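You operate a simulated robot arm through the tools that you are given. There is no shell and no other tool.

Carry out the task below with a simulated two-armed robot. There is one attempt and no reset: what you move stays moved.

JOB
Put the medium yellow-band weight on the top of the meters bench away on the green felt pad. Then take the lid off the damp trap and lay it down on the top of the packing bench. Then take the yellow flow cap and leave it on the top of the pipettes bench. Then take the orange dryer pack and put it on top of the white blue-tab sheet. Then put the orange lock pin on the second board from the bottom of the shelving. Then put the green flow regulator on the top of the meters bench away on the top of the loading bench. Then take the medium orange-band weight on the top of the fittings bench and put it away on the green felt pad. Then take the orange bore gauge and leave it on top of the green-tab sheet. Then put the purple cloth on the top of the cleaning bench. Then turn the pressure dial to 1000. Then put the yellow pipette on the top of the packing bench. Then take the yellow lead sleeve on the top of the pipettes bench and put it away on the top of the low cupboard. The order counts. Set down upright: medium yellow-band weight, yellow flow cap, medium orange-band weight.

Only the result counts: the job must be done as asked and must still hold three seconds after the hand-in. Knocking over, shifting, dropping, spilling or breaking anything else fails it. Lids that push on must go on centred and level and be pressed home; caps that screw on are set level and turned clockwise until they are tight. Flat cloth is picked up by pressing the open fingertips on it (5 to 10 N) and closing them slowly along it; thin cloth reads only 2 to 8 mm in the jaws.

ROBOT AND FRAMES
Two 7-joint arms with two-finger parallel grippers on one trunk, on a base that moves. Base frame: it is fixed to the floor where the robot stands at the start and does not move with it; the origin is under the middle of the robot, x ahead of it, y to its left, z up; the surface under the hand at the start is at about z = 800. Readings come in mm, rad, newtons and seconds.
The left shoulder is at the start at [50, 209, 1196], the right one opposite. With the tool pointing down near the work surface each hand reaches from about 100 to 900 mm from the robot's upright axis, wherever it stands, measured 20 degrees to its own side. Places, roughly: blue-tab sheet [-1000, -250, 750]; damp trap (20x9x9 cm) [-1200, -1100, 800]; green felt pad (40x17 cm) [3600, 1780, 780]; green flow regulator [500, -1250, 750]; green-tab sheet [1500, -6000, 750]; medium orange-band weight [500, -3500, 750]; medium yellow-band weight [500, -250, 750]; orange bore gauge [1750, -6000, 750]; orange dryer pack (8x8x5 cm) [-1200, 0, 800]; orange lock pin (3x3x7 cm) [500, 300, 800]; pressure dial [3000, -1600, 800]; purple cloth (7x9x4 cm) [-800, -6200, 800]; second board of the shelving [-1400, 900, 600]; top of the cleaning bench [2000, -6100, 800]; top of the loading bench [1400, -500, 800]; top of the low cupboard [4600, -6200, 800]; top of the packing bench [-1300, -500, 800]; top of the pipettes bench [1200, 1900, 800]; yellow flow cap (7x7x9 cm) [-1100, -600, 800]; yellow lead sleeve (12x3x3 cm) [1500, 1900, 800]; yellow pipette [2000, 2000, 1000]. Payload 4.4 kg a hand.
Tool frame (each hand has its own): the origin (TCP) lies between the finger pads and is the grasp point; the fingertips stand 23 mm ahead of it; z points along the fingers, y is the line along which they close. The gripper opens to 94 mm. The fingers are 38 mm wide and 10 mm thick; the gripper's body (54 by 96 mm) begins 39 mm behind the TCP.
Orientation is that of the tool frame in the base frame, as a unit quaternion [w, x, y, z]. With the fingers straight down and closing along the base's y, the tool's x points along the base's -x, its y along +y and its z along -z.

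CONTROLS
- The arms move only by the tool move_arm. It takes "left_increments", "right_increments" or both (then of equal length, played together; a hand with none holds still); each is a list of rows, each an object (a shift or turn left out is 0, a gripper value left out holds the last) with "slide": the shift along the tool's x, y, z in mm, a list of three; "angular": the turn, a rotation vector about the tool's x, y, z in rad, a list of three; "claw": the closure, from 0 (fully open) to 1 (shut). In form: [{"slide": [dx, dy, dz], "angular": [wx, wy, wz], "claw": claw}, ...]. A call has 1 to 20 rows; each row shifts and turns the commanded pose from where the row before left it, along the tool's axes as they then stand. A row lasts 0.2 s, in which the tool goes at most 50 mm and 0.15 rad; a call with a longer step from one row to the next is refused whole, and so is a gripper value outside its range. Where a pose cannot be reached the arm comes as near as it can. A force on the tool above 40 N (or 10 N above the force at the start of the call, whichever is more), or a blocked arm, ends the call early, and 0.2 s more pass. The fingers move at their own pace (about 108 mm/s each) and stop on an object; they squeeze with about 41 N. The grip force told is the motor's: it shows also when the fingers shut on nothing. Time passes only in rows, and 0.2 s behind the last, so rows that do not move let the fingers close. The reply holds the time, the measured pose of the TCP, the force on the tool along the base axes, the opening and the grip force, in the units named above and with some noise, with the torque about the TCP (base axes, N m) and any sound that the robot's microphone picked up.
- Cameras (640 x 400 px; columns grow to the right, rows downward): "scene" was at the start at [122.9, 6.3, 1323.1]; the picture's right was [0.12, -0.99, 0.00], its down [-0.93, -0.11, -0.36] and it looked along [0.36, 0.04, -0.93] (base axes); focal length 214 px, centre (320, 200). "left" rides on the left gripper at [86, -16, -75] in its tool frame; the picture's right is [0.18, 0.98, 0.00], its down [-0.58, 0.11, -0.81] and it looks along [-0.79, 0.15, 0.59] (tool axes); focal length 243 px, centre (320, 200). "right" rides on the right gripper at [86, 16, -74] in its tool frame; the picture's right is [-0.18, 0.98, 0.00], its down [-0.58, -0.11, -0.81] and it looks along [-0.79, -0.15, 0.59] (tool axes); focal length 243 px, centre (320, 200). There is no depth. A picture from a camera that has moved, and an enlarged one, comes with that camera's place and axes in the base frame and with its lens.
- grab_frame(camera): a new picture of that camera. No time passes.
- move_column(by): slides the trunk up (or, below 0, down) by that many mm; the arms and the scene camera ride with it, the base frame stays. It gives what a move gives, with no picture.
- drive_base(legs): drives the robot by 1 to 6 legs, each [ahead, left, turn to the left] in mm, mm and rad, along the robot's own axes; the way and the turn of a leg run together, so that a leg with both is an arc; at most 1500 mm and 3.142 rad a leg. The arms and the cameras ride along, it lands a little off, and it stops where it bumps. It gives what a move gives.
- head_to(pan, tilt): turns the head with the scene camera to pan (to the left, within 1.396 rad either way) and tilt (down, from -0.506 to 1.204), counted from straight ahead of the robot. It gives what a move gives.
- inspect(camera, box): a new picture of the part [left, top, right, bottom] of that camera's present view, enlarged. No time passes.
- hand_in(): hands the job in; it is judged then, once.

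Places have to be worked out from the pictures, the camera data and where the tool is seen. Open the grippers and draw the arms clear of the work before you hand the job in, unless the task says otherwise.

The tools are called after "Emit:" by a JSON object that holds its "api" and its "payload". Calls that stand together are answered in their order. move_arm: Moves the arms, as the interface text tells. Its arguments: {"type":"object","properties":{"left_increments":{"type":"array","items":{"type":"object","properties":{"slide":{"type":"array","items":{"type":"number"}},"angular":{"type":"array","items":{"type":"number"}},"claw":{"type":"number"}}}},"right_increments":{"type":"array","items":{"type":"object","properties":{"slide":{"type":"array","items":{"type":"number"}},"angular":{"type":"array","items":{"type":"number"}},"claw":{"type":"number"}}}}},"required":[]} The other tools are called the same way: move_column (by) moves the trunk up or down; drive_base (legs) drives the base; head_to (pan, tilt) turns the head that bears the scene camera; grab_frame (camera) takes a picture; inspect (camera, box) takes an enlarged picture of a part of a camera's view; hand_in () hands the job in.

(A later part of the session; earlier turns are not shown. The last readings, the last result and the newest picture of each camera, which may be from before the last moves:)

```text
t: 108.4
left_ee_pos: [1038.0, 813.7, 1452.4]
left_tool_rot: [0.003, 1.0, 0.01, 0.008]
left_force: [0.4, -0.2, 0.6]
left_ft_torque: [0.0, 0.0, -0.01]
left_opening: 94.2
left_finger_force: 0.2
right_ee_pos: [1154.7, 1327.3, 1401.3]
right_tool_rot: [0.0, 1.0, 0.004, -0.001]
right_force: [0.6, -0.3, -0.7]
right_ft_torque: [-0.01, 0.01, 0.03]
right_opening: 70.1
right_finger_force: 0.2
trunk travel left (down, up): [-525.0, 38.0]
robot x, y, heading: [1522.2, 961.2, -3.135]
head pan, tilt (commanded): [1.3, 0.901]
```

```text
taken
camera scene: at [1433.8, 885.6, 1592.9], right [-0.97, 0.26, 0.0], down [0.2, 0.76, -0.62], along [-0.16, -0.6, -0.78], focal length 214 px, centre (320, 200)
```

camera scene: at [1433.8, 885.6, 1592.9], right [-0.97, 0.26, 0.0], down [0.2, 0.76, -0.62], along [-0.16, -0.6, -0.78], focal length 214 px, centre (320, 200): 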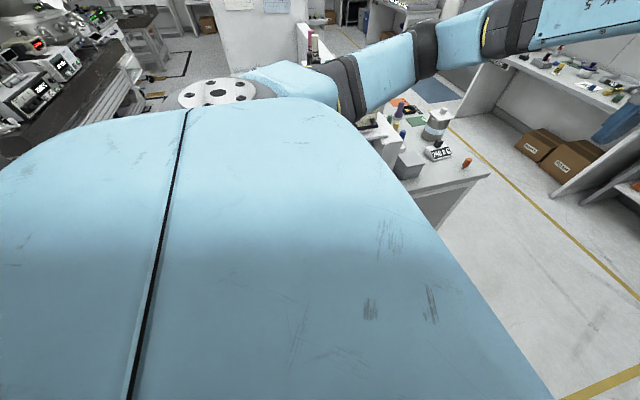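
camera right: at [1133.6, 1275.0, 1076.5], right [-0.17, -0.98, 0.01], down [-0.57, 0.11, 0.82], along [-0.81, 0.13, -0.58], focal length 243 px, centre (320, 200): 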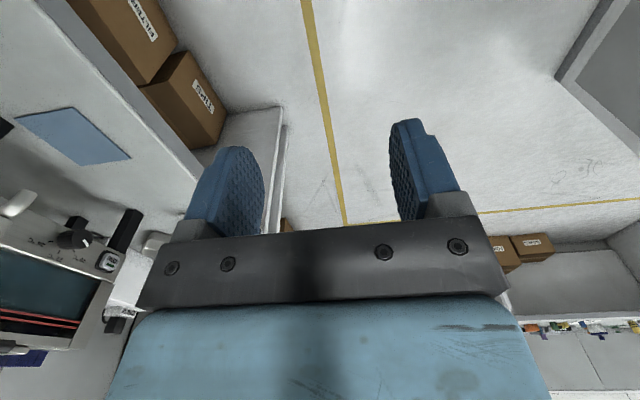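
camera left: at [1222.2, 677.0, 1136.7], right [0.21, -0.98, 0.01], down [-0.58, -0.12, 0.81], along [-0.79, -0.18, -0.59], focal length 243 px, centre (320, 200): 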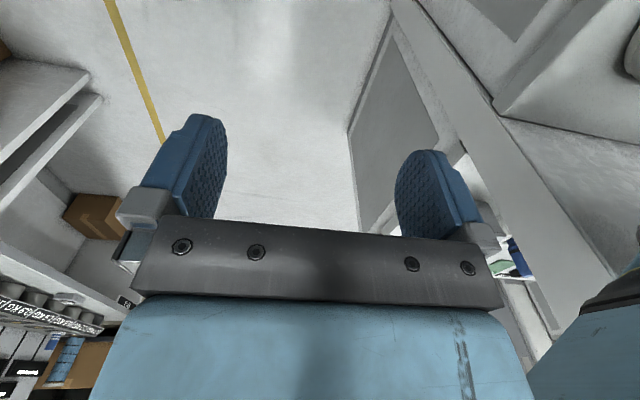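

The upper arm still blocks the view. I back up half a metre so I can look at the end of the loading bench past the arm.

Emit:
{"api": "drive_base", "payload": {"legs": [[-550, 0, 0]]}}

Emit:
{"api": "head_to", "payload": {"pan": 0.75, "tilt": 0.7}}

Emit:
{"api": "grab_frame", "payload": {"camera": "scene"}}

```text
t: 111.6
left_ee_pos: [1590.5, 817.5, 1452.0]
left_tool_rot: [0.003, 1.0, 0.012, 0.008]
left_force: [-0.9, -0.2, -0.3]
left_ft_torque: [-0.01, -0.01, 0.0]
left_opening: 94.1
left_finger_force: 0.1
right_ee_pos: [1704.5, 1332.5, 1400.6]
right_tool_rot: [0.0, 1.0, 0.005, 0.0]
right_force: [0.0, 0.1, -0.4]
right_ft_torque: [0.02, -0.02, -0.04]
right_opening: 70.2
right_finger_force: 0.0
trunk travel left (down, up): [-525.0, 38.0]
robot x, y, heading: [2071.1, 966.5, -3.137]
head pan, tilt (commanded): [1.3, 0.901]
```

```text
t: 112.5
left_ee_pos: [1590.8, 819.4, 1451.3]
left_tool_rot: [0.002, 1.0, 0.012, 0.009]
left_force: [0.9, 0.5, 0.5]
left_ft_torque: [0.02, 0.01, -0.01]
left_opening: 94.2
left_finger_force: 0.1
right_ee_pos: [1703.8, 1332.1, 1399.8]
right_tool_rot: [0.0, 1.0, 0.005, -0.001]
right_force: [-0.9, 0.7, -0.7]
right_ft_torque: [0.0, -0.05, -0.03]
right_opening: 70.4
right_finger_force: 0.1
trunk travel left (down, up): [-525.0, 38.0]
robot x, y, heading: [2074.0, 965.3, -3.133]
head pan, tilt (commanded): [0.75, 0.7]
```

```text
taken
camera scene: at [1944.0, 905.2, 1609.0], right [-0.69, 0.72, 0.0], down [0.47, 0.44, -0.76], along [-0.55, -0.53, -0.64], focal length 214 px, centre (320, 200)
```

scene: 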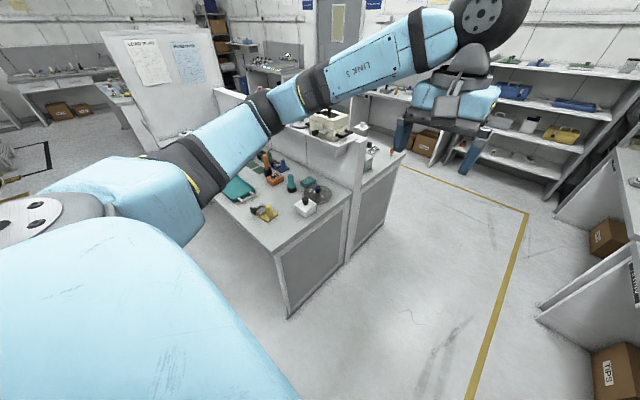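

Emit:
{"api": "inspect", "payload": {"camera": "scene", "box": [210, 120, 400, 290]}}

```text
2.35 times, centred on (305, 205) of scene
camera zoom: at [1944.0, 905.2, 1609.0], right [-0.69, 0.72, 0.0], down [0.47, 0.44, -0.76], along [-0.55, -0.53, -0.64], focal length 505 px, centre (355, 188)
```

zoom: 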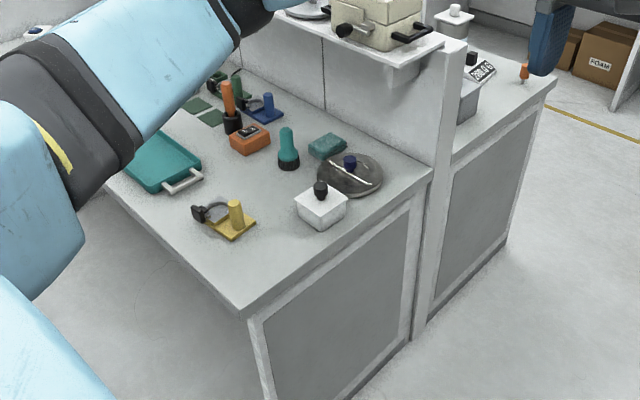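

The loading bench end is undisturbed: the white box sits at about (1380,249), the same as in my first view. I now drive with the trunk high, keeping a bit further from that bench, toward the packing bench.

Emit:
{"api": "drive_base", "payload": {"legs": [[0, -40, -0.008], [1200, 0, 0]]}}

Emit:
{"api": "head_to", "payload": {"pan": 0.3, "tilt": 0.6}}

Emit:
{"api": "grab_frame", "payload": {"camera": "scene"}}

```text
t: 119.2
left_ee_pos: [393.4, 863.4, 1451.4]
left_tool_rot: [0.003, 1.0, 0.006, 0.008]
left_force: [-0.3, -0.5, -0.2]
left_ft_torque: [-0.02, 0.02, -0.01]
left_opening: 94.0
left_finger_force: 0.1
right_ee_pos: [512.6, 1374.3, 1401.0]
right_tool_rot: [0.0, 1.0, 0.0, 0.0]
right_force: [0.3, -0.5, -0.4]
right_ft_torque: [0.03, -0.03, 0.03]
right_opening: 70.4
right_finger_force: 0.1
trunk travel left (down, up): [-525.0, 38.0]
robot x, y, heading: [874.5, 1007.3, 3.142]
head pan, tilt (commanded): [0.75, 0.7]
```

```text
t: 120.1
left_ee_pos: [391.4, 862.9, 1451.7]
left_tool_rot: [0.003, 1.0, 0.007, 0.008]
left_force: [-0.2, -0.6, 0.7]
left_ft_torque: [-0.03, -0.01, 0.02]
left_opening: 93.9
left_finger_force: 0.1
right_ee_pos: [512.0, 1374.5, 1400.7]
right_tool_rot: [0.0, 1.0, 0.0, 0.0]
right_force: [-1.3, -1.3, 0.9]
right_ft_torque: [0.0, -0.01, -0.02]
right_opening: 70.5
right_finger_force: 0.1
trunk travel left (down, up): [-525.0, 38.0]
robot x, y, heading: [878.7, 1002.9, 3.144]
head pan, tilt (commanded): [0.3, 0.6]
```

```text
taken
camera scene: at [723.7, 977.0, 1617.6], right [-0.3, 0.96, 0.0], down [0.54, 0.17, -0.82], along [-0.79, -0.24, -0.57], focal length 214 px, centre (320, 200)
```

scene: 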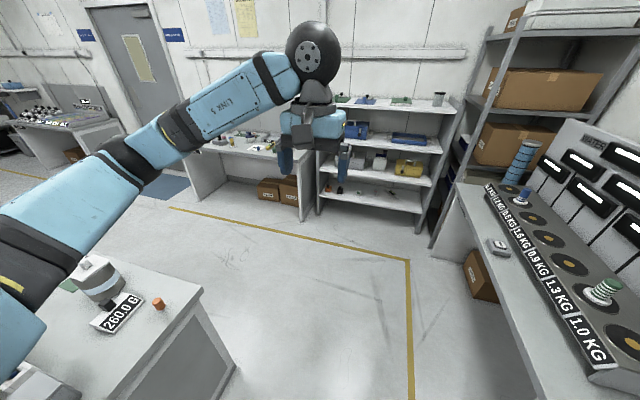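

The way ahead is free. I continue to x≈-340 and then move sideways toward the packing bench centre.

Emit:
{"api": "drive_base", "payload": {"legs": [[1200, 0, 0], [0, 900, 0]]}}

Emit:
{"api": "head_to", "payload": {"pan": 0.35, "tilt": 0.7}}

Emit:
{"api": "grab_frame", "payload": {"camera": "scene"}}

```text
t: 134.1
left_ee_pos: [-798.4, -45.5, 1451.5]
left_tool_rot: [0.002, 1.0, 0.01, 0.008]
left_force: [0.2, -0.4, 0.6]
left_ft_torque: [-0.02, 0.01, -0.03]
left_opening: 94.1
left_finger_force: 0.0
right_ee_pos: [-682.3, 466.9, 1401.4]
right_tool_rot: [0.0, 1.0, 0.004, -0.001]
right_force: [0.8, 0.9, 0.0]
right_ft_torque: [0.0, -0.03, -0.01]
right_opening: 70.7
right_finger_force: 0.0
trunk travel left (down, up): [-525.0, 38.0]
robot x, y, heading: [-318.7, 95.8, -3.131]
head pan, tilt (commanded): [0.3, 0.6]
```

```text
t: 134.8
left_ee_pos: [-796.8, -47.0, 1450.8]
left_tool_rot: [0.003, 1.0, 0.01, 0.008]
left_force: [-0.1, -0.8, 0.0]
left_ft_torque: [-0.01, 0.02, 0.01]
left_opening: 94.0
left_finger_force: 0.0
right_ee_pos: [-682.4, 467.3, 1399.8]
right_tool_rot: [0.001, 1.0, 0.004, -0.001]
right_force: [-0.1, -0.6, 0.0]
right_ft_torque: [0.0, -0.02, -0.01]
right_opening: 70.6
right_finger_force: 0.0
trunk travel left (down, up): [-525.0, 38.0]
robot x, y, heading: [-315.1, 96.6, -3.13]
head pan, tilt (commanded): [0.351, 0.7]
```

```text
taken
camera scene: at [-462.4, 67.6, 1609.1], right [-0.35, 0.94, 0.0], down [0.6, 0.23, -0.77], along [-0.72, -0.27, -0.64], focal length 214 px, centre (320, 200)
```

scene: 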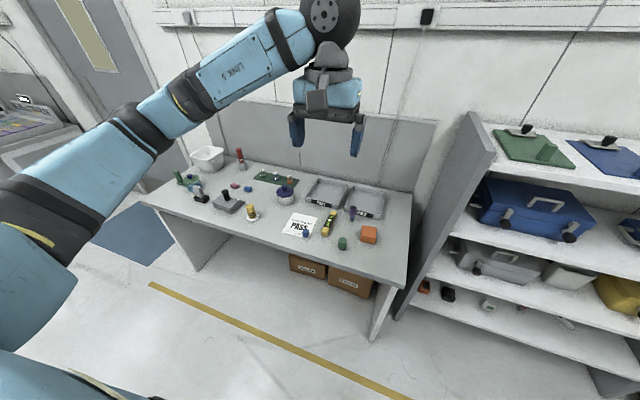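

Now I see the packing bench and the shelving. I zoom in on the bench top to identify the damp trap, flow cap, dryer pack and sheet.

Emit:
{"api": "inspect", "payload": {"camera": "scene", "box": [140, 130, 290, 240]}}

Emit:
{"api": "inspect", "payload": {"camera": "scene", "box": [250, 150, 420, 270]}}

Emit:
{"api": "inspect", "payload": {"camera": "scene", "box": [400, 100, 640, 400]}}

```text
3.64 times, centred on (215, 185) of scene
camera zoom: at [-462.4, 67.6, 1609.1], right [-0.35, 0.94, 0.0], down [0.6, 0.23, -0.77], along [-0.72, -0.27, -0.64], focal length 780 px, centre (702, 254)
```

zoom: 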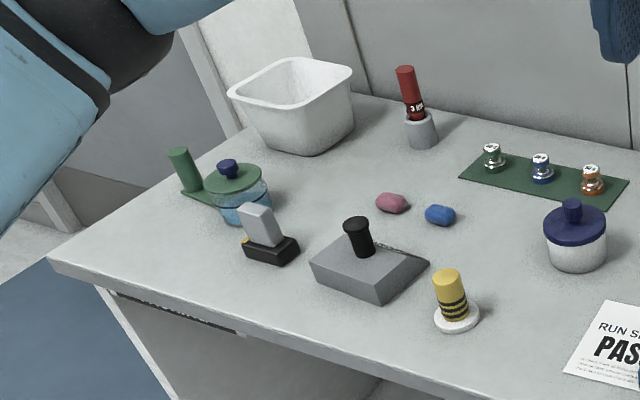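

```text
3.33 times, centred on (335, 210) of scene
camera zoom: at [-462.4, 67.6, 1609.1], right [-0.35, 0.94, 0.0], down [0.6, 0.23, -0.77], along [-0.72, -0.27, -0.64], focal length 715 px, centre (270, 167)
```

zoom: 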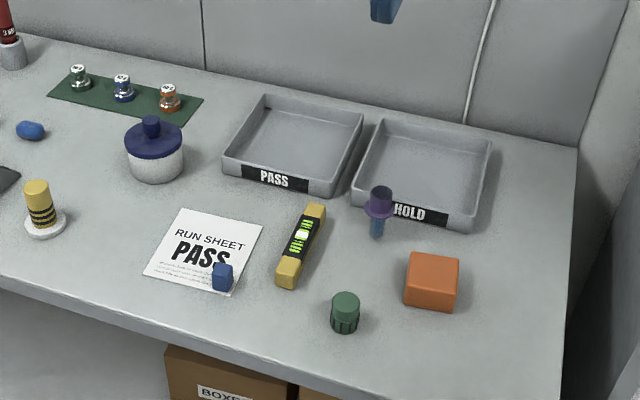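

```text
1.33 times, centred on (520, 250) of scene
camera zoom: at [-462.4, 67.6, 1609.1], right [-0.35, 0.94, 0.0], down [0.6, 0.23, -0.77], along [-0.72, -0.27, -0.64], focal length 286 px, centre (53, 133)
```

zoom: 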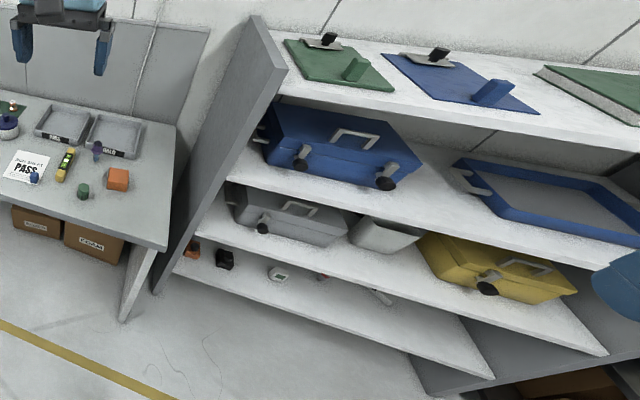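

I have located: damp trap (blue jar with green lid, dark-blue knob) ≈(-1188,-1041), yellow flow cap ≈(-1114,-565), dryer pack ≈(-1183,47), run sheet with blue tab ≈(-1147,-300). The bench front edge is x≈-1000. I drive in front of the damp trap for the left hand and lower the trunk.

Emit:
{"api": "drive_base", "payload": {"legs": [[0, 850, -0.0105], [310, 0, 0]]}}

Emit:
{"api": "move_column", "payload": {"by": -350}}

Emit:
{"api": "head_to", "payload": {"pan": 0.4, "tilt": 0.8}}

Emit:
{"api": "grab_frame", "payload": {"camera": "scene"}}

Emit:
{"api": "grab_frame", "payload": {"camera": "left"}}

```text
t: 144.2
left_ee_pos: [-1111.6, -869.3, 1453.4]
left_tool_rot: [0.004, 1.0, -0.009, 0.007]
left_force: [0.6, 0.0, 0.2]
left_ft_torque: [-0.01, 0.03, -0.02]
left_opening: 94.1
left_finger_force: 0.1
right_ee_pos: [-977.8, -360.7, 1401.3]
right_tool_rot: [0.0, 1.0, -0.015, -0.002]
right_force: [0.0, -0.6, 0.1]
right_ft_torque: [0.04, 0.02, 0.0]
right_opening: 70.4
right_finger_force: 0.0
trunk travel left (down, up): [-525.0, 38.0]
robot x, y, heading: [-624.6, -743.1, 3.114]
head pan, tilt (commanded): [0.351, 0.7]
```

```text
t: 147.7
left_ee_pos: [-1113.3, -869.2, 1101.6]
left_tool_rot: [0.003, 1.0, -0.009, 0.008]
left_force: [-0.7, 0.7, 0.5]
left_ft_torque: [0.03, -0.03, 0.04]
left_opening: 94.0
left_finger_force: 0.0
right_ee_pos: [-978.0, -361.3, 1049.8]
right_tool_rot: [0.0, 1.0, -0.016, -0.001]
right_force: [0.6, -0.2, 0.2]
right_ft_torque: [-0.02, 0.04, 0.02]
right_opening: 70.4
right_finger_force: 0.1
trunk travel left (down, up): [-175.0, 388.0]
robot x, y, heading: [-623.8, -743.7, 3.111]
head pan, tilt (commanded): [0.351, 0.7]
```

```text
t: 148.3
left_ee_pos: [-1114.2, -868.8, 1101.9]
left_tool_rot: [0.002, 1.0, -0.008, 0.008]
left_force: [0.4, 1.3, 0.0]
left_ft_torque: [0.0, 0.01, 0.01]
left_opening: 94.0
left_finger_force: 0.1
right_ee_pos: [-979.0, -360.0, 1050.7]
right_tool_rot: [0.001, 1.0, -0.015, -0.001]
right_force: [-0.4, 0.2, 0.0]
right_ft_torque: [-0.04, 0.02, -0.02]
right_opening: 70.5
right_finger_force: 0.0
trunk travel left (down, up): [-175.0, 388.0]
robot x, y, heading: [-628.2, -742.7, 3.113]
head pan, tilt (commanded): [0.4, 0.799]
```

```text
taken
camera scene: at [-768.6, -770.0, 1250.8], right [-0.36, 0.93, 0.0], down [0.67, 0.26, -0.7], along [-0.65, -0.25, -0.72], focal length 214 px, centre (320, 200)
```

scene: 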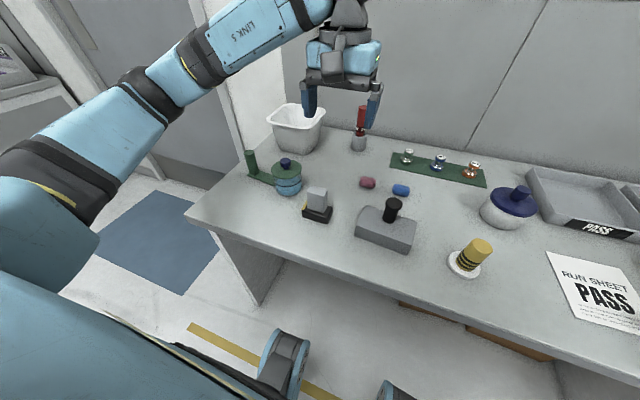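

```text
taken
camera left: at [-1027.8, -853.8, 1176.6], right [0.17, -0.99, 0.01], down [-0.6, -0.1, 0.8], along [-0.79, -0.14, -0.6], focal length 243 px, centre (320, 200)
```

left: 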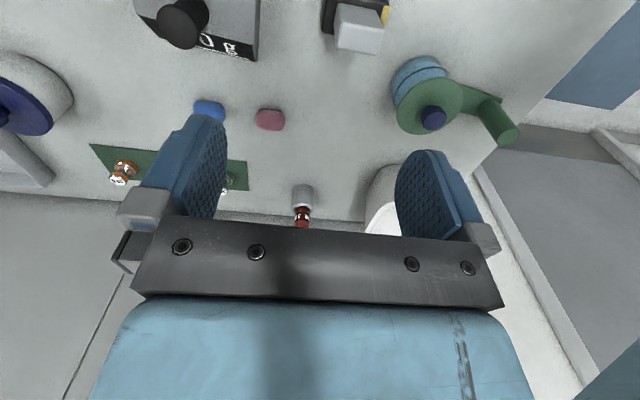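

Emit:
{"api": "inspect", "payload": {"camera": "scene", "box": [230, 100, 350, 240]}}

Emit:
{"api": "inspect", "payload": {"camera": "left", "box": [340, 30, 540, 170]}}

```text
2.86 times, centred on (290, 170) of scene
camera zoom: at [-768.6, -770.0, 1250.8], right [-0.36, 0.93, 0.0], down [0.67, 0.26, -0.7], along [-0.65, -0.25, -0.72], focal length 613 px, centre (406, 286)
```

zoom: 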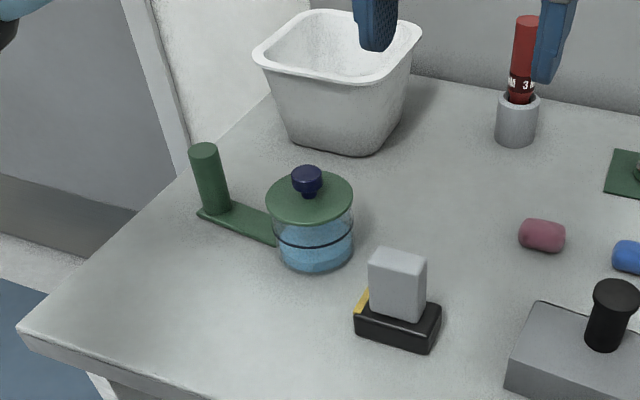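

```text
2.86 times, centred on (440, 100) of left
camera zoom: at [-1027.8, -853.8, 1176.6], right [0.17, -0.99, 0.01], down [-0.6, -0.1, 0.8], along [-0.79, -0.14, -0.6], focal length 693 px, centre (-23, 486)
```

zoom: 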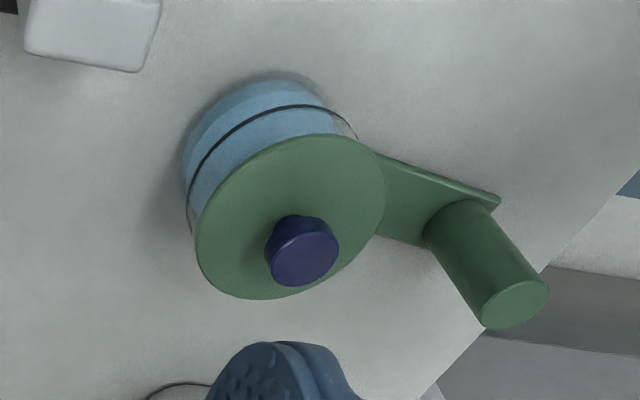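

Triangulated: the knob top is at (-1191,-1036,901) and the top of the trap's green post is at (-1200,-1159,896). I plan to steady the post with the left hand and pull the lid with the right, so I centre the robot on y≈-1098.

Emit:
{"api": "drive_base", "payload": {"legs": [[0, 355, 0.0285]]}}

Emit:
{"api": "grab_frame", "payload": {"camera": "scene"}}

```text
t: 152.0
left_ee_pos: [-1114.8, -1240.9, 1102.6]
left_tool_rot: [0.001, 1.0, 0.007, 0.008]
left_force: [-0.1, -0.3, 0.4]
left_ft_torque: [0.04, 0.0, 0.01]
left_opening: 94.0
left_finger_force: 0.1
right_ee_pos: [-995.6, -729.5, 1051.0]
right_tool_rot: [0.0, 1.0, 0.0, -0.001]
right_force: [0.3, 0.6, -0.9]
right_ft_torque: [-0.03, 0.0, -0.04]
right_opening: 70.6
right_finger_force: 0.0
trunk travel left (down, up): [-175.0, 388.0]
robot x, y, heading: [-632.6, -1099.5, -3.143]
head pan, tilt (commanded): [0.4, 0.799]
```

```text
taken
camera scene: at [-772.9, -1131.8, 1250.8], right [-0.39, 0.92, 0.0], down [0.66, 0.28, -0.7], along [-0.64, -0.27, -0.72], focal length 214 px, centre (320, 200)
```

scene: 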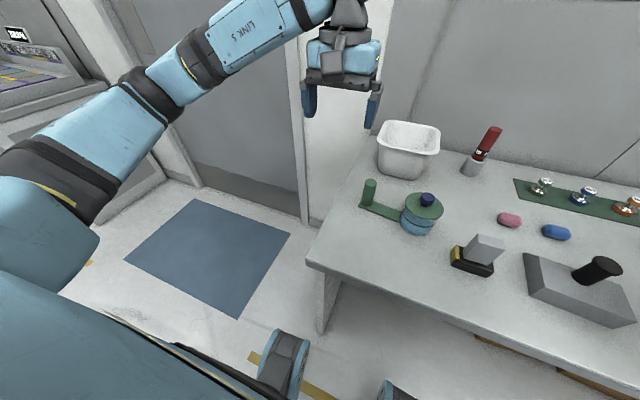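

Robot is squared up at (-632,-1099). I bring both hands above their targets at z≈1000 and check that both poses are reachable.

Emit:
{"api": "move_arm", "payload": {"left_increments": [{"slide": [-10.6, -10.2, 12.7], "angular": [0.004, -0.016, 0.014]}, {"slide": [-10.6, -10.2, 12.7]}, {"slide": [-10.6, -10.2, 12.7]}, {"slide": [-10.6, -10.2, 12.7]}, {"slide": [-10.6, -10.2, 12.7]}, {"slide": [-10.6, -10.2, 12.7]}, {"slide": [-10.6, -10.2, 12.7]}, {"slide": [-10.6, -10.2, 12.7]}, {"slide": [0, 0, 0]}], "right_increments": [{"slide": [-24.4, 38.3, 6.4]}, {"slide": [-24.4, 38.3, 6.4]}, {"slide": [-24.4, 38.3, 6.4]}, {"slide": [-24.4, 38.3, 6.4]}, {"slide": [-24.4, 38.3, 6.4]}, {"slide": [-24.4, 38.3, 6.4]}, {"slide": [-24.4, 38.3, 6.4]}, {"slide": [-24.4, 38.3, 6.4]}, {"slide": [0, 0, 0]}]}}

Emit:
{"api": "grab_frame", "payload": {"camera": "right"}}

Emit:
{"api": "grab_frame", "payload": {"camera": "left"}}

Emit:
{"api": "grab_frame", "payload": {"camera": "scene"}}

```text
t: 154.0
left_ee_pos: [-1198.7, -1158.1, 1000.8]
left_tool_rot: [0.0, 1.0, 0.0, -0.001]
left_force: [0.4, 0.8, 0.4]
left_ft_torque: [0.01, -0.02, -0.01]
left_opening: 94.0
left_finger_force: 0.0
right_ee_pos: [-1162.6, -968.4, 1012.1]
right_tool_rot: [0.0, 1.0, 0.0, -0.001]
right_force: [-0.2, 0.1, 0.5]
right_ft_torque: [0.01, -0.02, 0.0]
right_opening: 70.8
right_finger_force: 0.1
right hand out of reach, approached as far as the arm can: row 7, 8
trunk travel left (down, up): [-175.0, 388.0]
robot x, y, heading: [-630.7, -1099.0, -3.139]
head pan, tilt (commanded): [0.4, 0.799]
```

```text
taken
camera right: at [-1075.3, -985.4, 1085.7], right [-0.18, -0.98, 0.0], down [-0.58, 0.11, 0.81], along [-0.79, 0.15, -0.59], focal length 243 px, centre (320, 200)
```

right: 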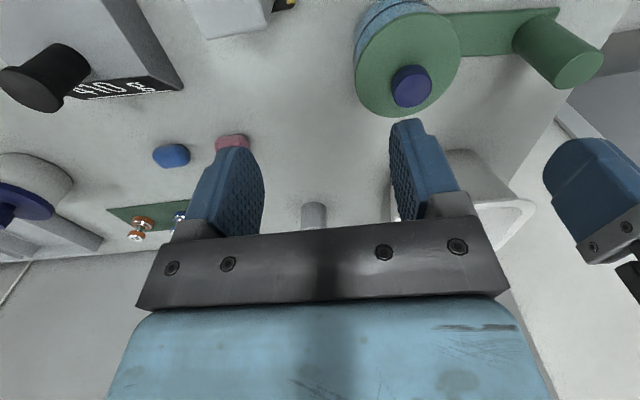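

```text
taken
camera left: at [-1112.8, -1143.2, 1074.6], right [0.18, -0.98, 0.0], down [-0.58, -0.11, 0.81], along [-0.79, -0.15, -0.59], focal length 243 px, centre (320, 200)
```

left: 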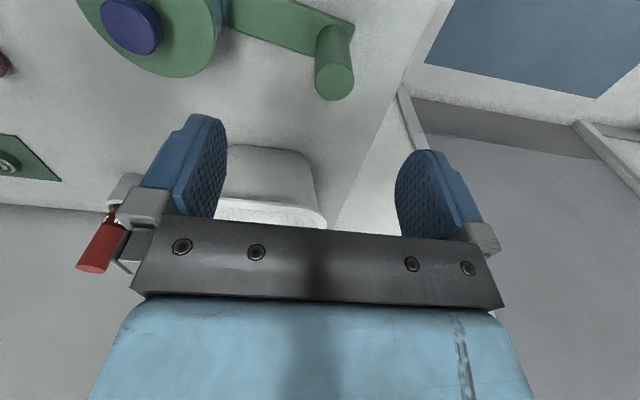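

```text
taken
camera scene: at [-772.6, -1131.9, 1250.8], right [-0.39, 0.92, 0.0], down [0.66, 0.28, -0.7], along [-0.64, -0.27, -0.72], focal length 214 px, centre (320, 200)
```

scene: 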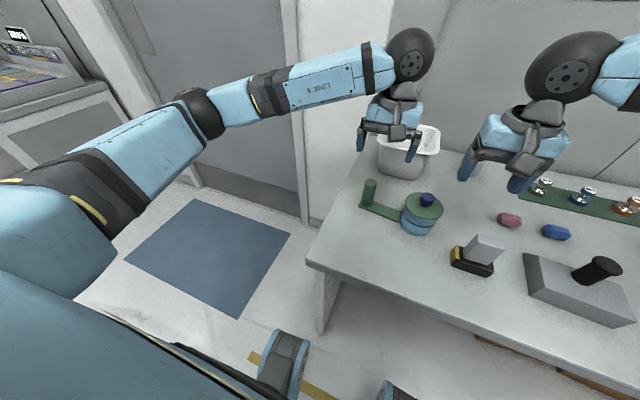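

The left hand reaches its pose, but the right arm's elbow-up posture stops it short. I pull the right hand in close and high, as happened with the left arm, so the elbow drops, and then re-extend it.

Emit:
{"api": "move_arm", "payload": {"right_increments": [{"slide": [38, -23, -16]}, {"slide": [38, -23, -16]}, {"slide": [38, -23, -16]}, {"slide": [38, -23, -16]}, {"slide": [38, -23, -16]}, {"slide": [38, -23, -16]}, {"slide": [30, -10, -30]}, {"slide": [20, 0, -40]}]}}

Emit:
{"api": "head_to", "payload": {"pan": -0.9, "tilt": 0.6}}

Emit:
{"api": "grab_frame", "payload": {"camera": "scene"}}

```text
t: 155.8
left_ee_pos: [-1199.7, -1160.0, 1002.1]
left_tool_rot: [0.0, 1.0, 0.001, -0.001]
left_force: [-0.2, -0.3, 0.3]
left_ft_torque: [0.01, 0.01, -0.03]
left_opening: 94.0
left_finger_force: 0.1
right_ee_pos: [-882.6, -822.7, 1176.1]
right_tool_rot: [0.0, 1.0, 0.0, -0.001]
right_force: [-0.2, 0.3, -0.8]
right_ft_torque: [0.01, 0.02, 0.0]
right_opening: 70.6
right_finger_force: 0.1
trunk travel left (down, up): [-175.0, 388.0]
robot x, y, heading: [-632.0, -1102.1, -3.143]
head pan, tilt (commanded): [0.4, 0.799]
```

```text
t: 157.3
left_ee_pos: [-1199.6, -1157.9, 1001.0]
left_tool_rot: [0.0, 1.0, 0.001, 0.0]
left_force: [-0.6, -0.6, 0.6]
left_ft_torque: [-0.02, -0.01, -0.01]
left_opening: 93.9
left_finger_force: 0.1
right_ee_pos: [-884.3, -820.4, 1175.7]
right_tool_rot: [0.001, 1.0, 0.0, -0.001]
right_force: [0.0, -0.1, 0.2]
right_ft_torque: [0.0, 0.03, -0.03]
right_opening: 70.5
right_finger_force: 0.1
trunk travel left (down, up): [-175.0, 388.0]
robot x, y, heading: [-631.0, -1101.8, -3.139]
head pan, tilt (commanded): [-0.901, 0.6]
```

```text
taken
camera scene: at [-753.6, -1031.1, 1267.6], right [0.78, 0.62, 0.0], down [0.35, -0.44, -0.82], along [-0.51, 0.65, -0.57], focal length 214 px, centre (320, 200)
```

scene: 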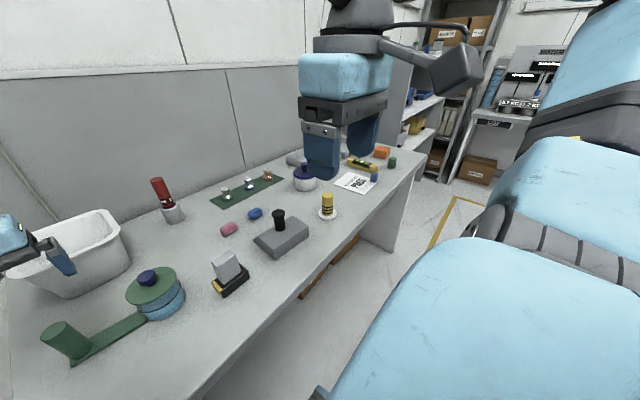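

The right arm keeps its elbow-up posture, so instead I move the robot 165 mm to its left: then the knob lies at a comfortable lateral distance for the right hand while the left hand reaches inward to the post.

Emit:
{"api": "drive_base", "payload": {"legs": [[0, 165, 0]]}}

Emit:
{"api": "move_arm", "payload": {"left_increments": [{"slide": [0, -33, 0]}, {"slide": [0, -33, 0]}, {"slide": [0, -33, 0]}, {"slide": [0, -33, 0]}, {"slide": [0, -32, 0]}, {"slide": [0, 0, 0]}, {"slide": [0, 0, 0]}, {"slide": [0, 0, 0]}], "right_increments": [{"slide": [-44, 0, -20]}, {"slide": [-44, 0, -20]}, {"slide": [-44, 4, 30]}, {"slide": [-44, 10, 20]}, {"slide": [-44, 10, 20]}, {"slide": [-44, 10, 10]}, {"slide": [-44, 10, 30]}, {"slide": [0, 6, 30]}]}}

Emit:
{"api": "head_to", "payload": {"pan": -0.4, "tilt": 0.8}}

Emit:
{"api": "grab_frame", "payload": {"camera": "scene"}}

Emit:
{"api": "grab_frame", "payload": {"camera": "right"}}

Emit:
{"api": "grab_frame", "payload": {"camera": "left"}}

```text
t: 159.4
left_ee_pos: [-1200.4, -1322.5, 1001.2]
left_tool_rot: [-0.001, 1.0, -0.001, 0.0]
left_force: [0.1, 0.0, 0.0]
left_ft_torque: [0.02, 0.01, 0.01]
left_opening: 94.2
left_finger_force: 0.1
right_ee_pos: [-883.7, -985.3, 1175.7]
right_tool_rot: [0.001, 1.0, 0.0, -0.001]
right_force: [-0.2, -0.4, -0.4]
right_ft_torque: [-0.04, 0.02, 0.05]
right_opening: 71.0
right_finger_force: 0.0
trunk travel left (down, up): [-175.0, 388.0]
robot x, y, heading: [-632.2, -1263.3, 3.139]
head pan, tilt (commanded): [-0.901, 0.6]
```

```text
refused: row 3 steps farther than a row can; nothing moved
```

```text
t: 160.3
left_ee_pos: [-1199.3, -1324.0, 1001.8]
left_tool_rot: [0.0, 1.0, 0.0, 0.0]
left_force: [0.3, 0.5, 0.3]
left_ft_torque: [-0.02, 0.04, -0.03]
left_opening: 94.3
left_finger_force: 0.0
right_ee_pos: [-883.3, -984.2, 1174.8]
right_tool_rot: [0.0, 1.0, 0.0, -0.001]
right_force: [0.1, -0.3, -0.5]
right_ft_torque: [0.03, -0.01, 0.0]
right_opening: 70.6
right_finger_force: 0.1
trunk travel left (down, up): [-175.0, 388.0]
robot x, y, heading: [-632.4, -1267.1, 3.14]
head pan, tilt (commanded): [-0.4, 0.799]
```

```text
taken
camera scene: at [-772.9, -1232.5, 1250.8], right [0.39, 0.92, 0.0], down [0.66, -0.28, -0.7], along [-0.64, 0.27, -0.72], focal length 214 px, centre (320, 200)
```

scene: 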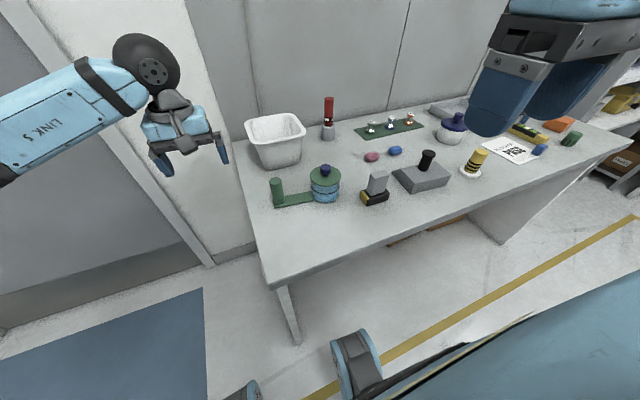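

```text
taken
camera right: at [-796.6, -1002.8, 1249.3], right [-0.18, -0.98, 0.0], down [-0.58, 0.11, 0.81], along [-0.79, 0.15, -0.59], focal length 243 px, centre (320, 200)
```

right: 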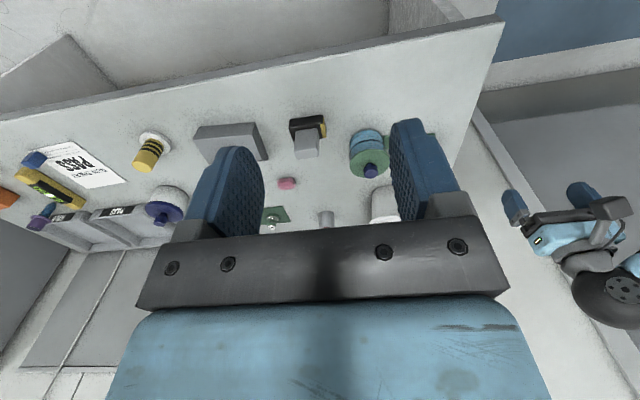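

```text
taken
camera left: at [-1113.0, -1306.5, 1074.7], right [0.18, -0.98, 0.0], down [-0.58, -0.11, 0.81], along [-0.79, -0.15, -0.59], focal length 243 px, centre (320, 200)
```

left: 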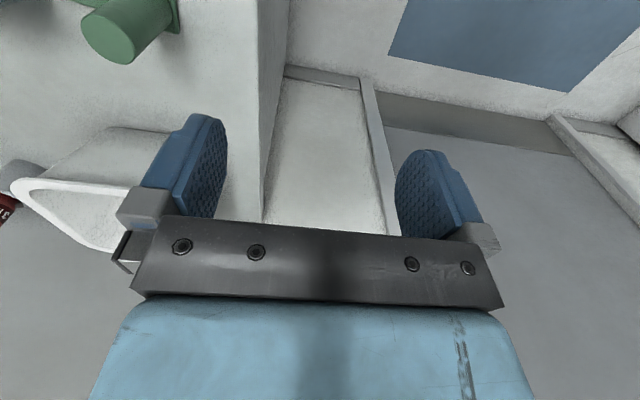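

I repeat the move with smaller steps.

Emit:
{"api": "move_arm", "payload": {"left_increments": [{"slide": [0, -20.5, 0]}, {"slide": [0, -20.5, 0]}, {"slide": [0, -20.5, 0]}, {"slide": [0, -20.5, 0]}, {"slide": [0, -20.5, 0]}, {"slide": [0, -20.5, 0]}, {"slide": [0, -20.5, 0]}, {"slide": [0, -20.5, 0]}, {"slide": [0, 0, 0]}], "right_increments": [{"slide": [-38.5, 6.4, 21.5]}, {"slide": [-38.5, 6.4, 21.5]}, {"slide": [-38.5, 6.4, 21.5]}, {"slide": [-38.5, 6.4, 21.5]}, {"slide": [-38.5, 6.4, 21.5]}, {"slide": [-38.5, 6.4, 21.5]}, {"slide": [-38.5, 6.4, 21.5]}, {"slide": [-38.5, 6.4, 21.5]}, {"slide": [0, 0, 0]}]}}

Emit:
{"api": "grab_frame", "payload": {"camera": "scene"}}

Emit:
{"api": "grab_frame", "payload": {"camera": "right"}}

Emit:
{"api": "grab_frame", "payload": {"camera": "left"}}

```text
t: 162.3
left_ee_pos: [-1198.9, -1159.8, 999.8]
left_tool_rot: [0.0, 1.0, -0.001, -0.001]
left_force: [0.2, 0.6, -0.2]
left_ft_torque: [-0.01, 0.02, 0.01]
left_opening: 94.0
left_finger_force: 0.0
right_ee_pos: [-1191.7, -1036.4, 1002.7]
right_tool_rot: [0.0, 1.0, 0.001, -0.001]
right_force: [-1.0, 0.9, -0.3]
right_ft_torque: [-0.01, 0.03, 0.02]
right_opening: 70.6
right_finger_force: 0.1
trunk travel left (down, up): [-175.0, 388.0]
robot x, y, heading: [-630.4, -1262.2, 3.14]
head pan, tilt (commanded): [-0.4, 0.799]
```

```text
taken
camera scene: at [-771.9, -1233.1, 1251.0], right [0.39, 0.92, 0.0], down [0.66, -0.28, -0.7], along [-0.64, 0.27, -0.72], focal length 214 px, centre (320, 200)
```

scene: 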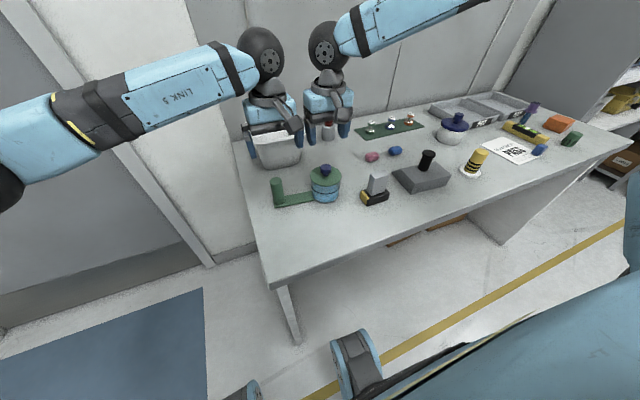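

```text
taken
camera right: at [-1105.3, -1054.1, 1077.4], right [-0.18, -0.98, 0.0], down [-0.58, 0.11, 0.81], along [-0.79, 0.15, -0.59], focal length 243 px, centre (320, 200)
```

right: 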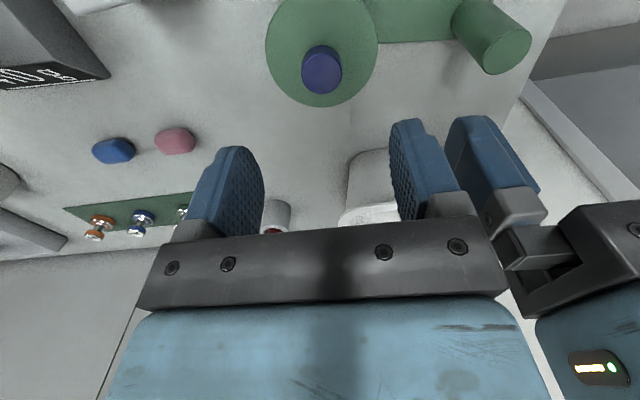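

```text
taken
camera left: at [-1111.1, -1143.5, 1073.9], right [0.18, -0.98, 0.0], down [-0.58, -0.11, 0.81], along [-0.79, -0.15, -0.59], focal length 243 px, centre (320, 200)
```

left: 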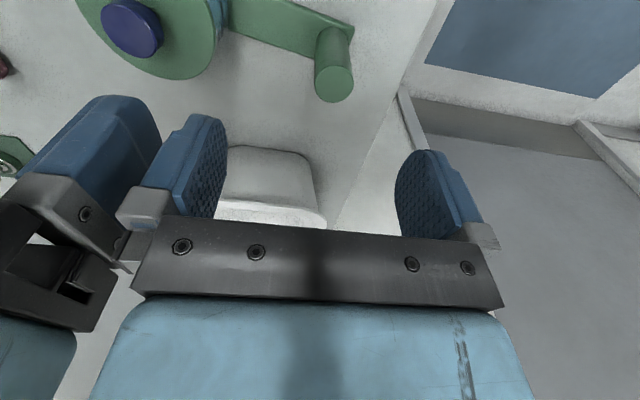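

Both hands reach. The knob is aligned for the right hand; the post seems about 10 mm off for the left hand, so I zoom in to refine it.

Emit:
{"api": "inspect", "payload": {"camera": "left", "box": [240, 10, 420, 130]}}

Emit:
{"api": "inspect", "payload": {"camera": "right", "box": [250, 0, 550, 120]}}

Emit:
{"api": "inspect", "payload": {"camera": "scene", "box": [230, 90, 400, 220]}}

```text
3.33 times, centred on (330, 70) of left
camera zoom: at [-1111.1, -1143.5, 1073.9], right [0.18, -0.98, 0.0], down [-0.58, -0.11, 0.81], along [-0.79, -0.15, -0.59], focal length 809 px, centre (287, 633)
```

zoom: 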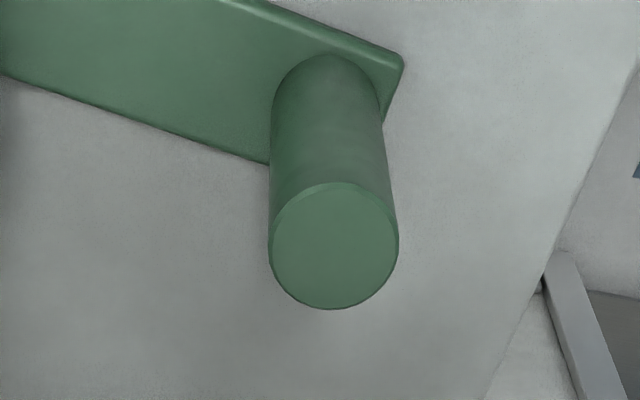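

```text
2.13 times, centred on (400, 60) of right
camera zoom: at [-1105.3, -1054.1, 1077.4], right [-0.18, -0.98, 0.0], down [-0.58, 0.11, 0.81], along [-0.79, 0.15, -0.59], focal length 518 px, centre (149, 499)
```

zoom: 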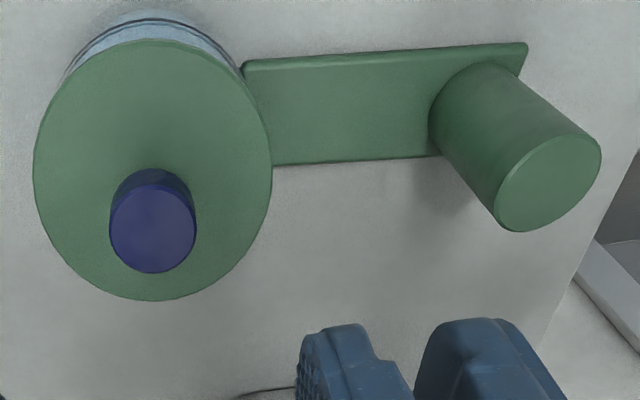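

```text
3.08 times, centred on (315, 155) of scene
camera zoom: at [-771.9, -1233.1, 1251.0], right [0.39, 0.92, 0.0], down [0.66, -0.28, -0.7], along [-0.64, 0.27, -0.72], focal length 660 px, centre (335, 338)
```

zoom: 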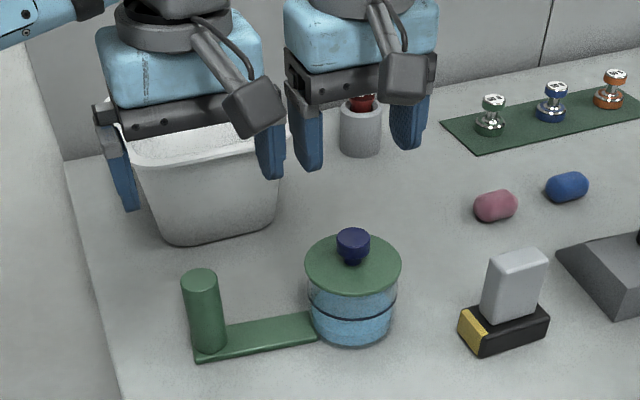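

Refined: post top (-1207,-1173,886), knob top (-1195,-1038,893), bench z≈803. I lower the left hand around the post first.

Emit:
{"api": "move_arm", "payload": {"left_increments": [{"slide": [-8, 13.5, 13]}, {"slide": [0, 0, 33]}, {"slide": [0, 0, 33]}, {"slide": [0, 0, 33]}, {"slide": [0, 0, 30]}, {"slide": [0, 0, 0]}]}}

Emit:
{"api": "grab_frame", "payload": {"camera": "left"}}

Emit:
{"api": "inspect", "payload": {"camera": "scene", "box": [230, 90, 400, 220]}}

```text
t: 163.7
left_ee_pos: [-1207.7, -1173.6, 858.4]
left_tool_rot: [0.001, 1.0, 0.001, -0.001]
left_force: [0.0, 0.5, -0.2]
left_ft_torque: [-0.01, 0.03, 0.02]
left_opening: 94.1
left_finger_force: 0.1
right_ee_pos: [-1193.0, -1036.1, 1002.9]
right_tool_rot: [0.0, 1.0, 0.0, -0.001]
right_force: [0.1, 0.5, -0.2]
right_ft_torque: [-0.03, 0.04, -0.01]
right_opening: 70.4
right_finger_force: 0.0
trunk travel left (down, up): [-175.0, 388.0]
robot x, y, heading: [-627.8, -1264.0, 3.143]
head pan, tilt (commanded): [-0.4, 0.799]
```

```text
taken
camera left: at [-1120.6, -1157.0, 931.9], right [0.18, -0.98, 0.0], down [-0.58, -0.11, 0.81], along [-0.79, -0.15, -0.59], focal length 243 px, centre (320, 200)
```

left: 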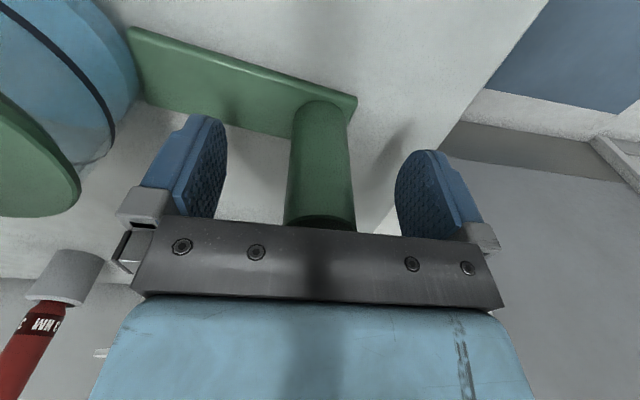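

```text
3.08 times, centred on (315, 155) of scene
camera zoom: at [-772.7, -1232.6, 1250.8], right [0.39, 0.92, 0.0], down [0.66, -0.28, -0.7], along [-0.64, 0.27, -0.72], focal length 660 px, centre (335, 338)
```

zoom: 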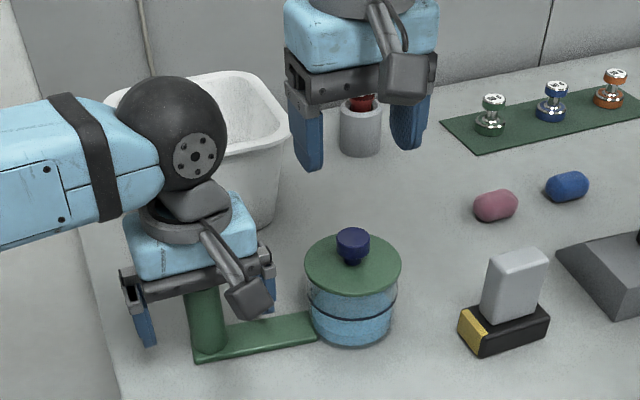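

The post is centred between the left fingers. I close the left gripper on it and at the same time lower the right hand to the knob.

Emit:
{"api": "move_arm", "payload": {"left_increments": [{"claw": 1.0}, {"claw": 1.0}, {"claw": 1.0}, {"claw": 1.0}, {"claw": 1.0}, {"claw": 1.0}], "right_increments": [{"slide": [-2.5, 1.7, 0]}, {"slide": [0, 0, 0]}, {"slide": [0, 0, 35]}, {"slide": [0, 0, 35]}, {"slide": [0, 0, 25]}, {"slide": [0, 0, 10]}]}}

Emit:
{"api": "grab_frame", "payload": {"camera": "right"}}

Emit:
{"api": "inspect", "payload": {"camera": "scene", "box": [230, 90, 400, 220]}}

```text
t: 165.1
left_ee_pos: [-1208.4, -1172.7, 859.3]
left_tool_rot: [0.0, 1.0, 0.0, 0.0]
left_force: [-1.6, -0.9, 0.1]
left_ft_torque: [0.27, -0.02, 0.2]
left_opening: 31.0
left_finger_force: 40.7
right_ee_pos: [-1196.0, -1038.9, 899.2]
right_tool_rot: [0.0, 1.0, 0.0, -0.001]
right_force: [0.9, 1.2, 1.8]
right_ft_torque: [-0.03, -0.08, 0.04]
right_opening: 70.3
right_finger_force: 0.0
trunk travel left (down, up): [-175.0, 388.0]
robot x, y, heading: [-630.9, -1263.6, 3.143]
head pan, tilt (commanded): [-0.4, 0.799]
```

```text
taken
camera right: at [-1107.6, -1055.7, 972.3], right [-0.18, -0.98, 0.0], down [-0.58, 0.11, 0.81], along [-0.79, 0.15, -0.59], focal length 243 px, centre (320, 200)
```

right: 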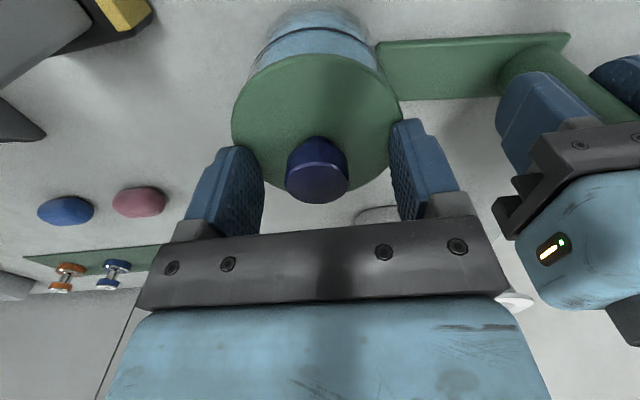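

```text
3.08 times, centred on (315, 155) of scene
camera zoom: at [-772.8, -1232.5, 1250.9], right [0.39, 0.92, 0.0], down [0.66, -0.28, -0.7], along [-0.64, 0.27, -0.72], focal length 660 px, centre (335, 338)
```

zoom: 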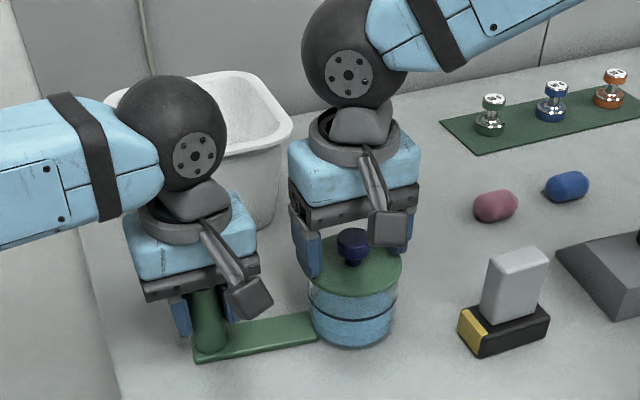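

The post is held. The right fingers straddle the knob; I lower a further 3 mm and close on it.

Emit:
{"api": "move_arm", "payload": {"right_increments": [{"slide": [0, 0, 3]}, {"claw": 1.0}, {"claw": 1.0}, {"claw": 1.0}, {"claw": 1.0}]}}

```text
t: 166.1
left_ee_pos: [-1206.1, -1173.9, 859.5]
left_tool_rot: [0.001, 1.0, -0.001, -0.001]
left_force: [-0.7, -1.5, 4.9]
left_ft_torque: [0.72, -0.55, -0.03]
left_opening: 30.9
left_finger_force: 40.6
right_ee_pos: [-1194.9, -1039.0, 898.3]
right_tool_rot: [0.0, 1.0, -0.001, -0.003]
right_force: [3.3, 1.7, 9.9]
right_ft_torque: [0.08, -0.33, -0.01]
right_opening: 28.5
right_finger_force: 41.0
trunk travel left (down, up): [-175.0, 388.0]
robot x, y, heading: [-631.9, -1265.3, 3.141]
head pan, tilt (commanded): [-0.4, 0.799]
stopped in row 4 (right hand): the force on the tool passed its limit at 41 N (the readings are from after the stop); the commanded pose is now the measured one
```

The knob is gripped (28.5 mm). I pull the lid up gently while the left hand holds the post.

Emit:
{"api": "move_arm", "payload": {"right_increments": [{"slide": [0, 0, -2]}, {"slide": [0, 0, -3]}, {"slide": [0, 0, -4]}, {"slide": [0, 0, -5]}]}}

Emit:
{"api": "inspect", "payload": {"camera": "scene", "box": [230, 90, 400, 220]}}

```text
t: 167.1
left_ee_pos: [-1206.3, -1173.0, 858.1]
left_tool_rot: [0.001, 1.0, -0.001, -0.001]
left_force: [-0.2, -1.9, 12.5]
left_ft_torque: [0.75, -0.36, 0.11]
left_opening: 31.3
left_finger_force: 40.9
right_ee_pos: [-1196.2, -1038.0, 911.9]
right_tool_rot: [0.0, 1.0, 0.001, -0.004]
right_force: [0.3, 0.3, 0.4]
right_ft_torque: [0.01, 0.0, 0.02]
right_opening: 28.4
right_finger_force: 41.2
trunk travel left (down, up): [-175.0, 388.0]
robot x, y, heading: [-626.9, -1266.6, 3.139]
head pan, tilt (commanded): [-0.4, 0.799]
heard: snap
```

```text
3.08 times, centred on (315, 155) of scene
camera zoom: at [-771.9, -1233.0, 1251.0], right [0.39, 0.92, 0.0], down [0.66, -0.28, -0.7], along [-0.64, 0.27, -0.72], focal length 660 px, centre (335, 338)
```

zoom: 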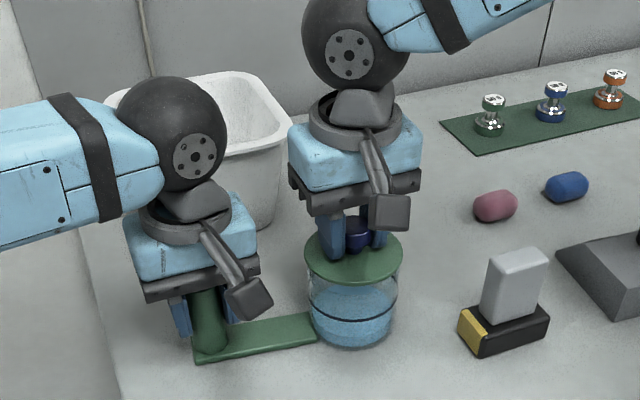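

The lid snapped free. I lift it clear, move it over the free bench spot in front of the jar at about (-1082,-1050) and start lowering it.

Emit:
{"api": "move_arm", "payload": {"right_increments": [{"slide": [0, 0, -30]}, {"slide": [0, 0, -30]}, {"slide": [40, 4, 0]}, {"slide": [40, 4, 0]}, {"slide": [34, 4, 0]}, {"slide": [0, 0, 0]}]}}

Emit:
{"api": "grab_frame", "payload": {"camera": "scene"}}

Emit:
{"api": "grab_frame", "payload": {"camera": "right"}}

```text
t: 168.5
left_ee_pos: [-1206.3, -1173.0, 859.3]
left_tool_rot: [0.0, 1.0, -0.001, 0.0]
left_force: [-2.0, -1.6, 16.4]
left_ft_torque: [0.76, 0.04, 0.22]
left_opening: 31.1
left_finger_force: 40.6
right_ee_pos: [-1080.1, -1051.4, 970.5]
right_tool_rot: [0.0, 1.0, -0.001, -0.003]
right_force: [-0.9, 0.8, -0.7]
right_ft_torque: [0.04, 0.03, -0.01]
right_opening: 28.6
right_finger_force: 41.4
trunk travel left (down, up): [-175.0, 388.0]
robot x, y, heading: [-631.6, -1262.0, 3.136]
head pan, tilt (commanded): [-0.4, 0.799]
```

```text
taken
camera scene: at [-771.6, -1233.0, 1251.0], right [0.39, 0.92, 0.0], down [0.66, -0.28, -0.7], along [-0.64, 0.27, -0.72], focal length 214 px, centre (320, 200)
```

scene: 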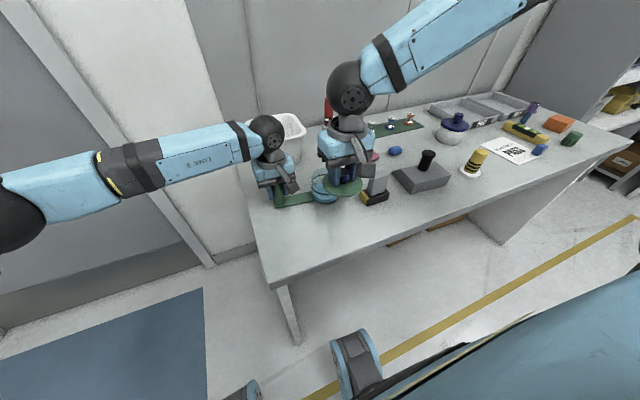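

```text
taken
camera right: at [-992.6, -1068.5, 1043.6], right [-0.19, -0.98, 0.0], down [-0.58, 0.11, 0.81], along [-0.8, 0.15, -0.59], focal length 243 px, centre (320, 200)
```

right: 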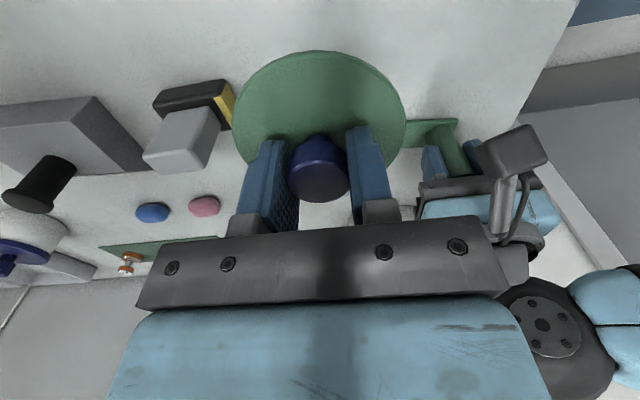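

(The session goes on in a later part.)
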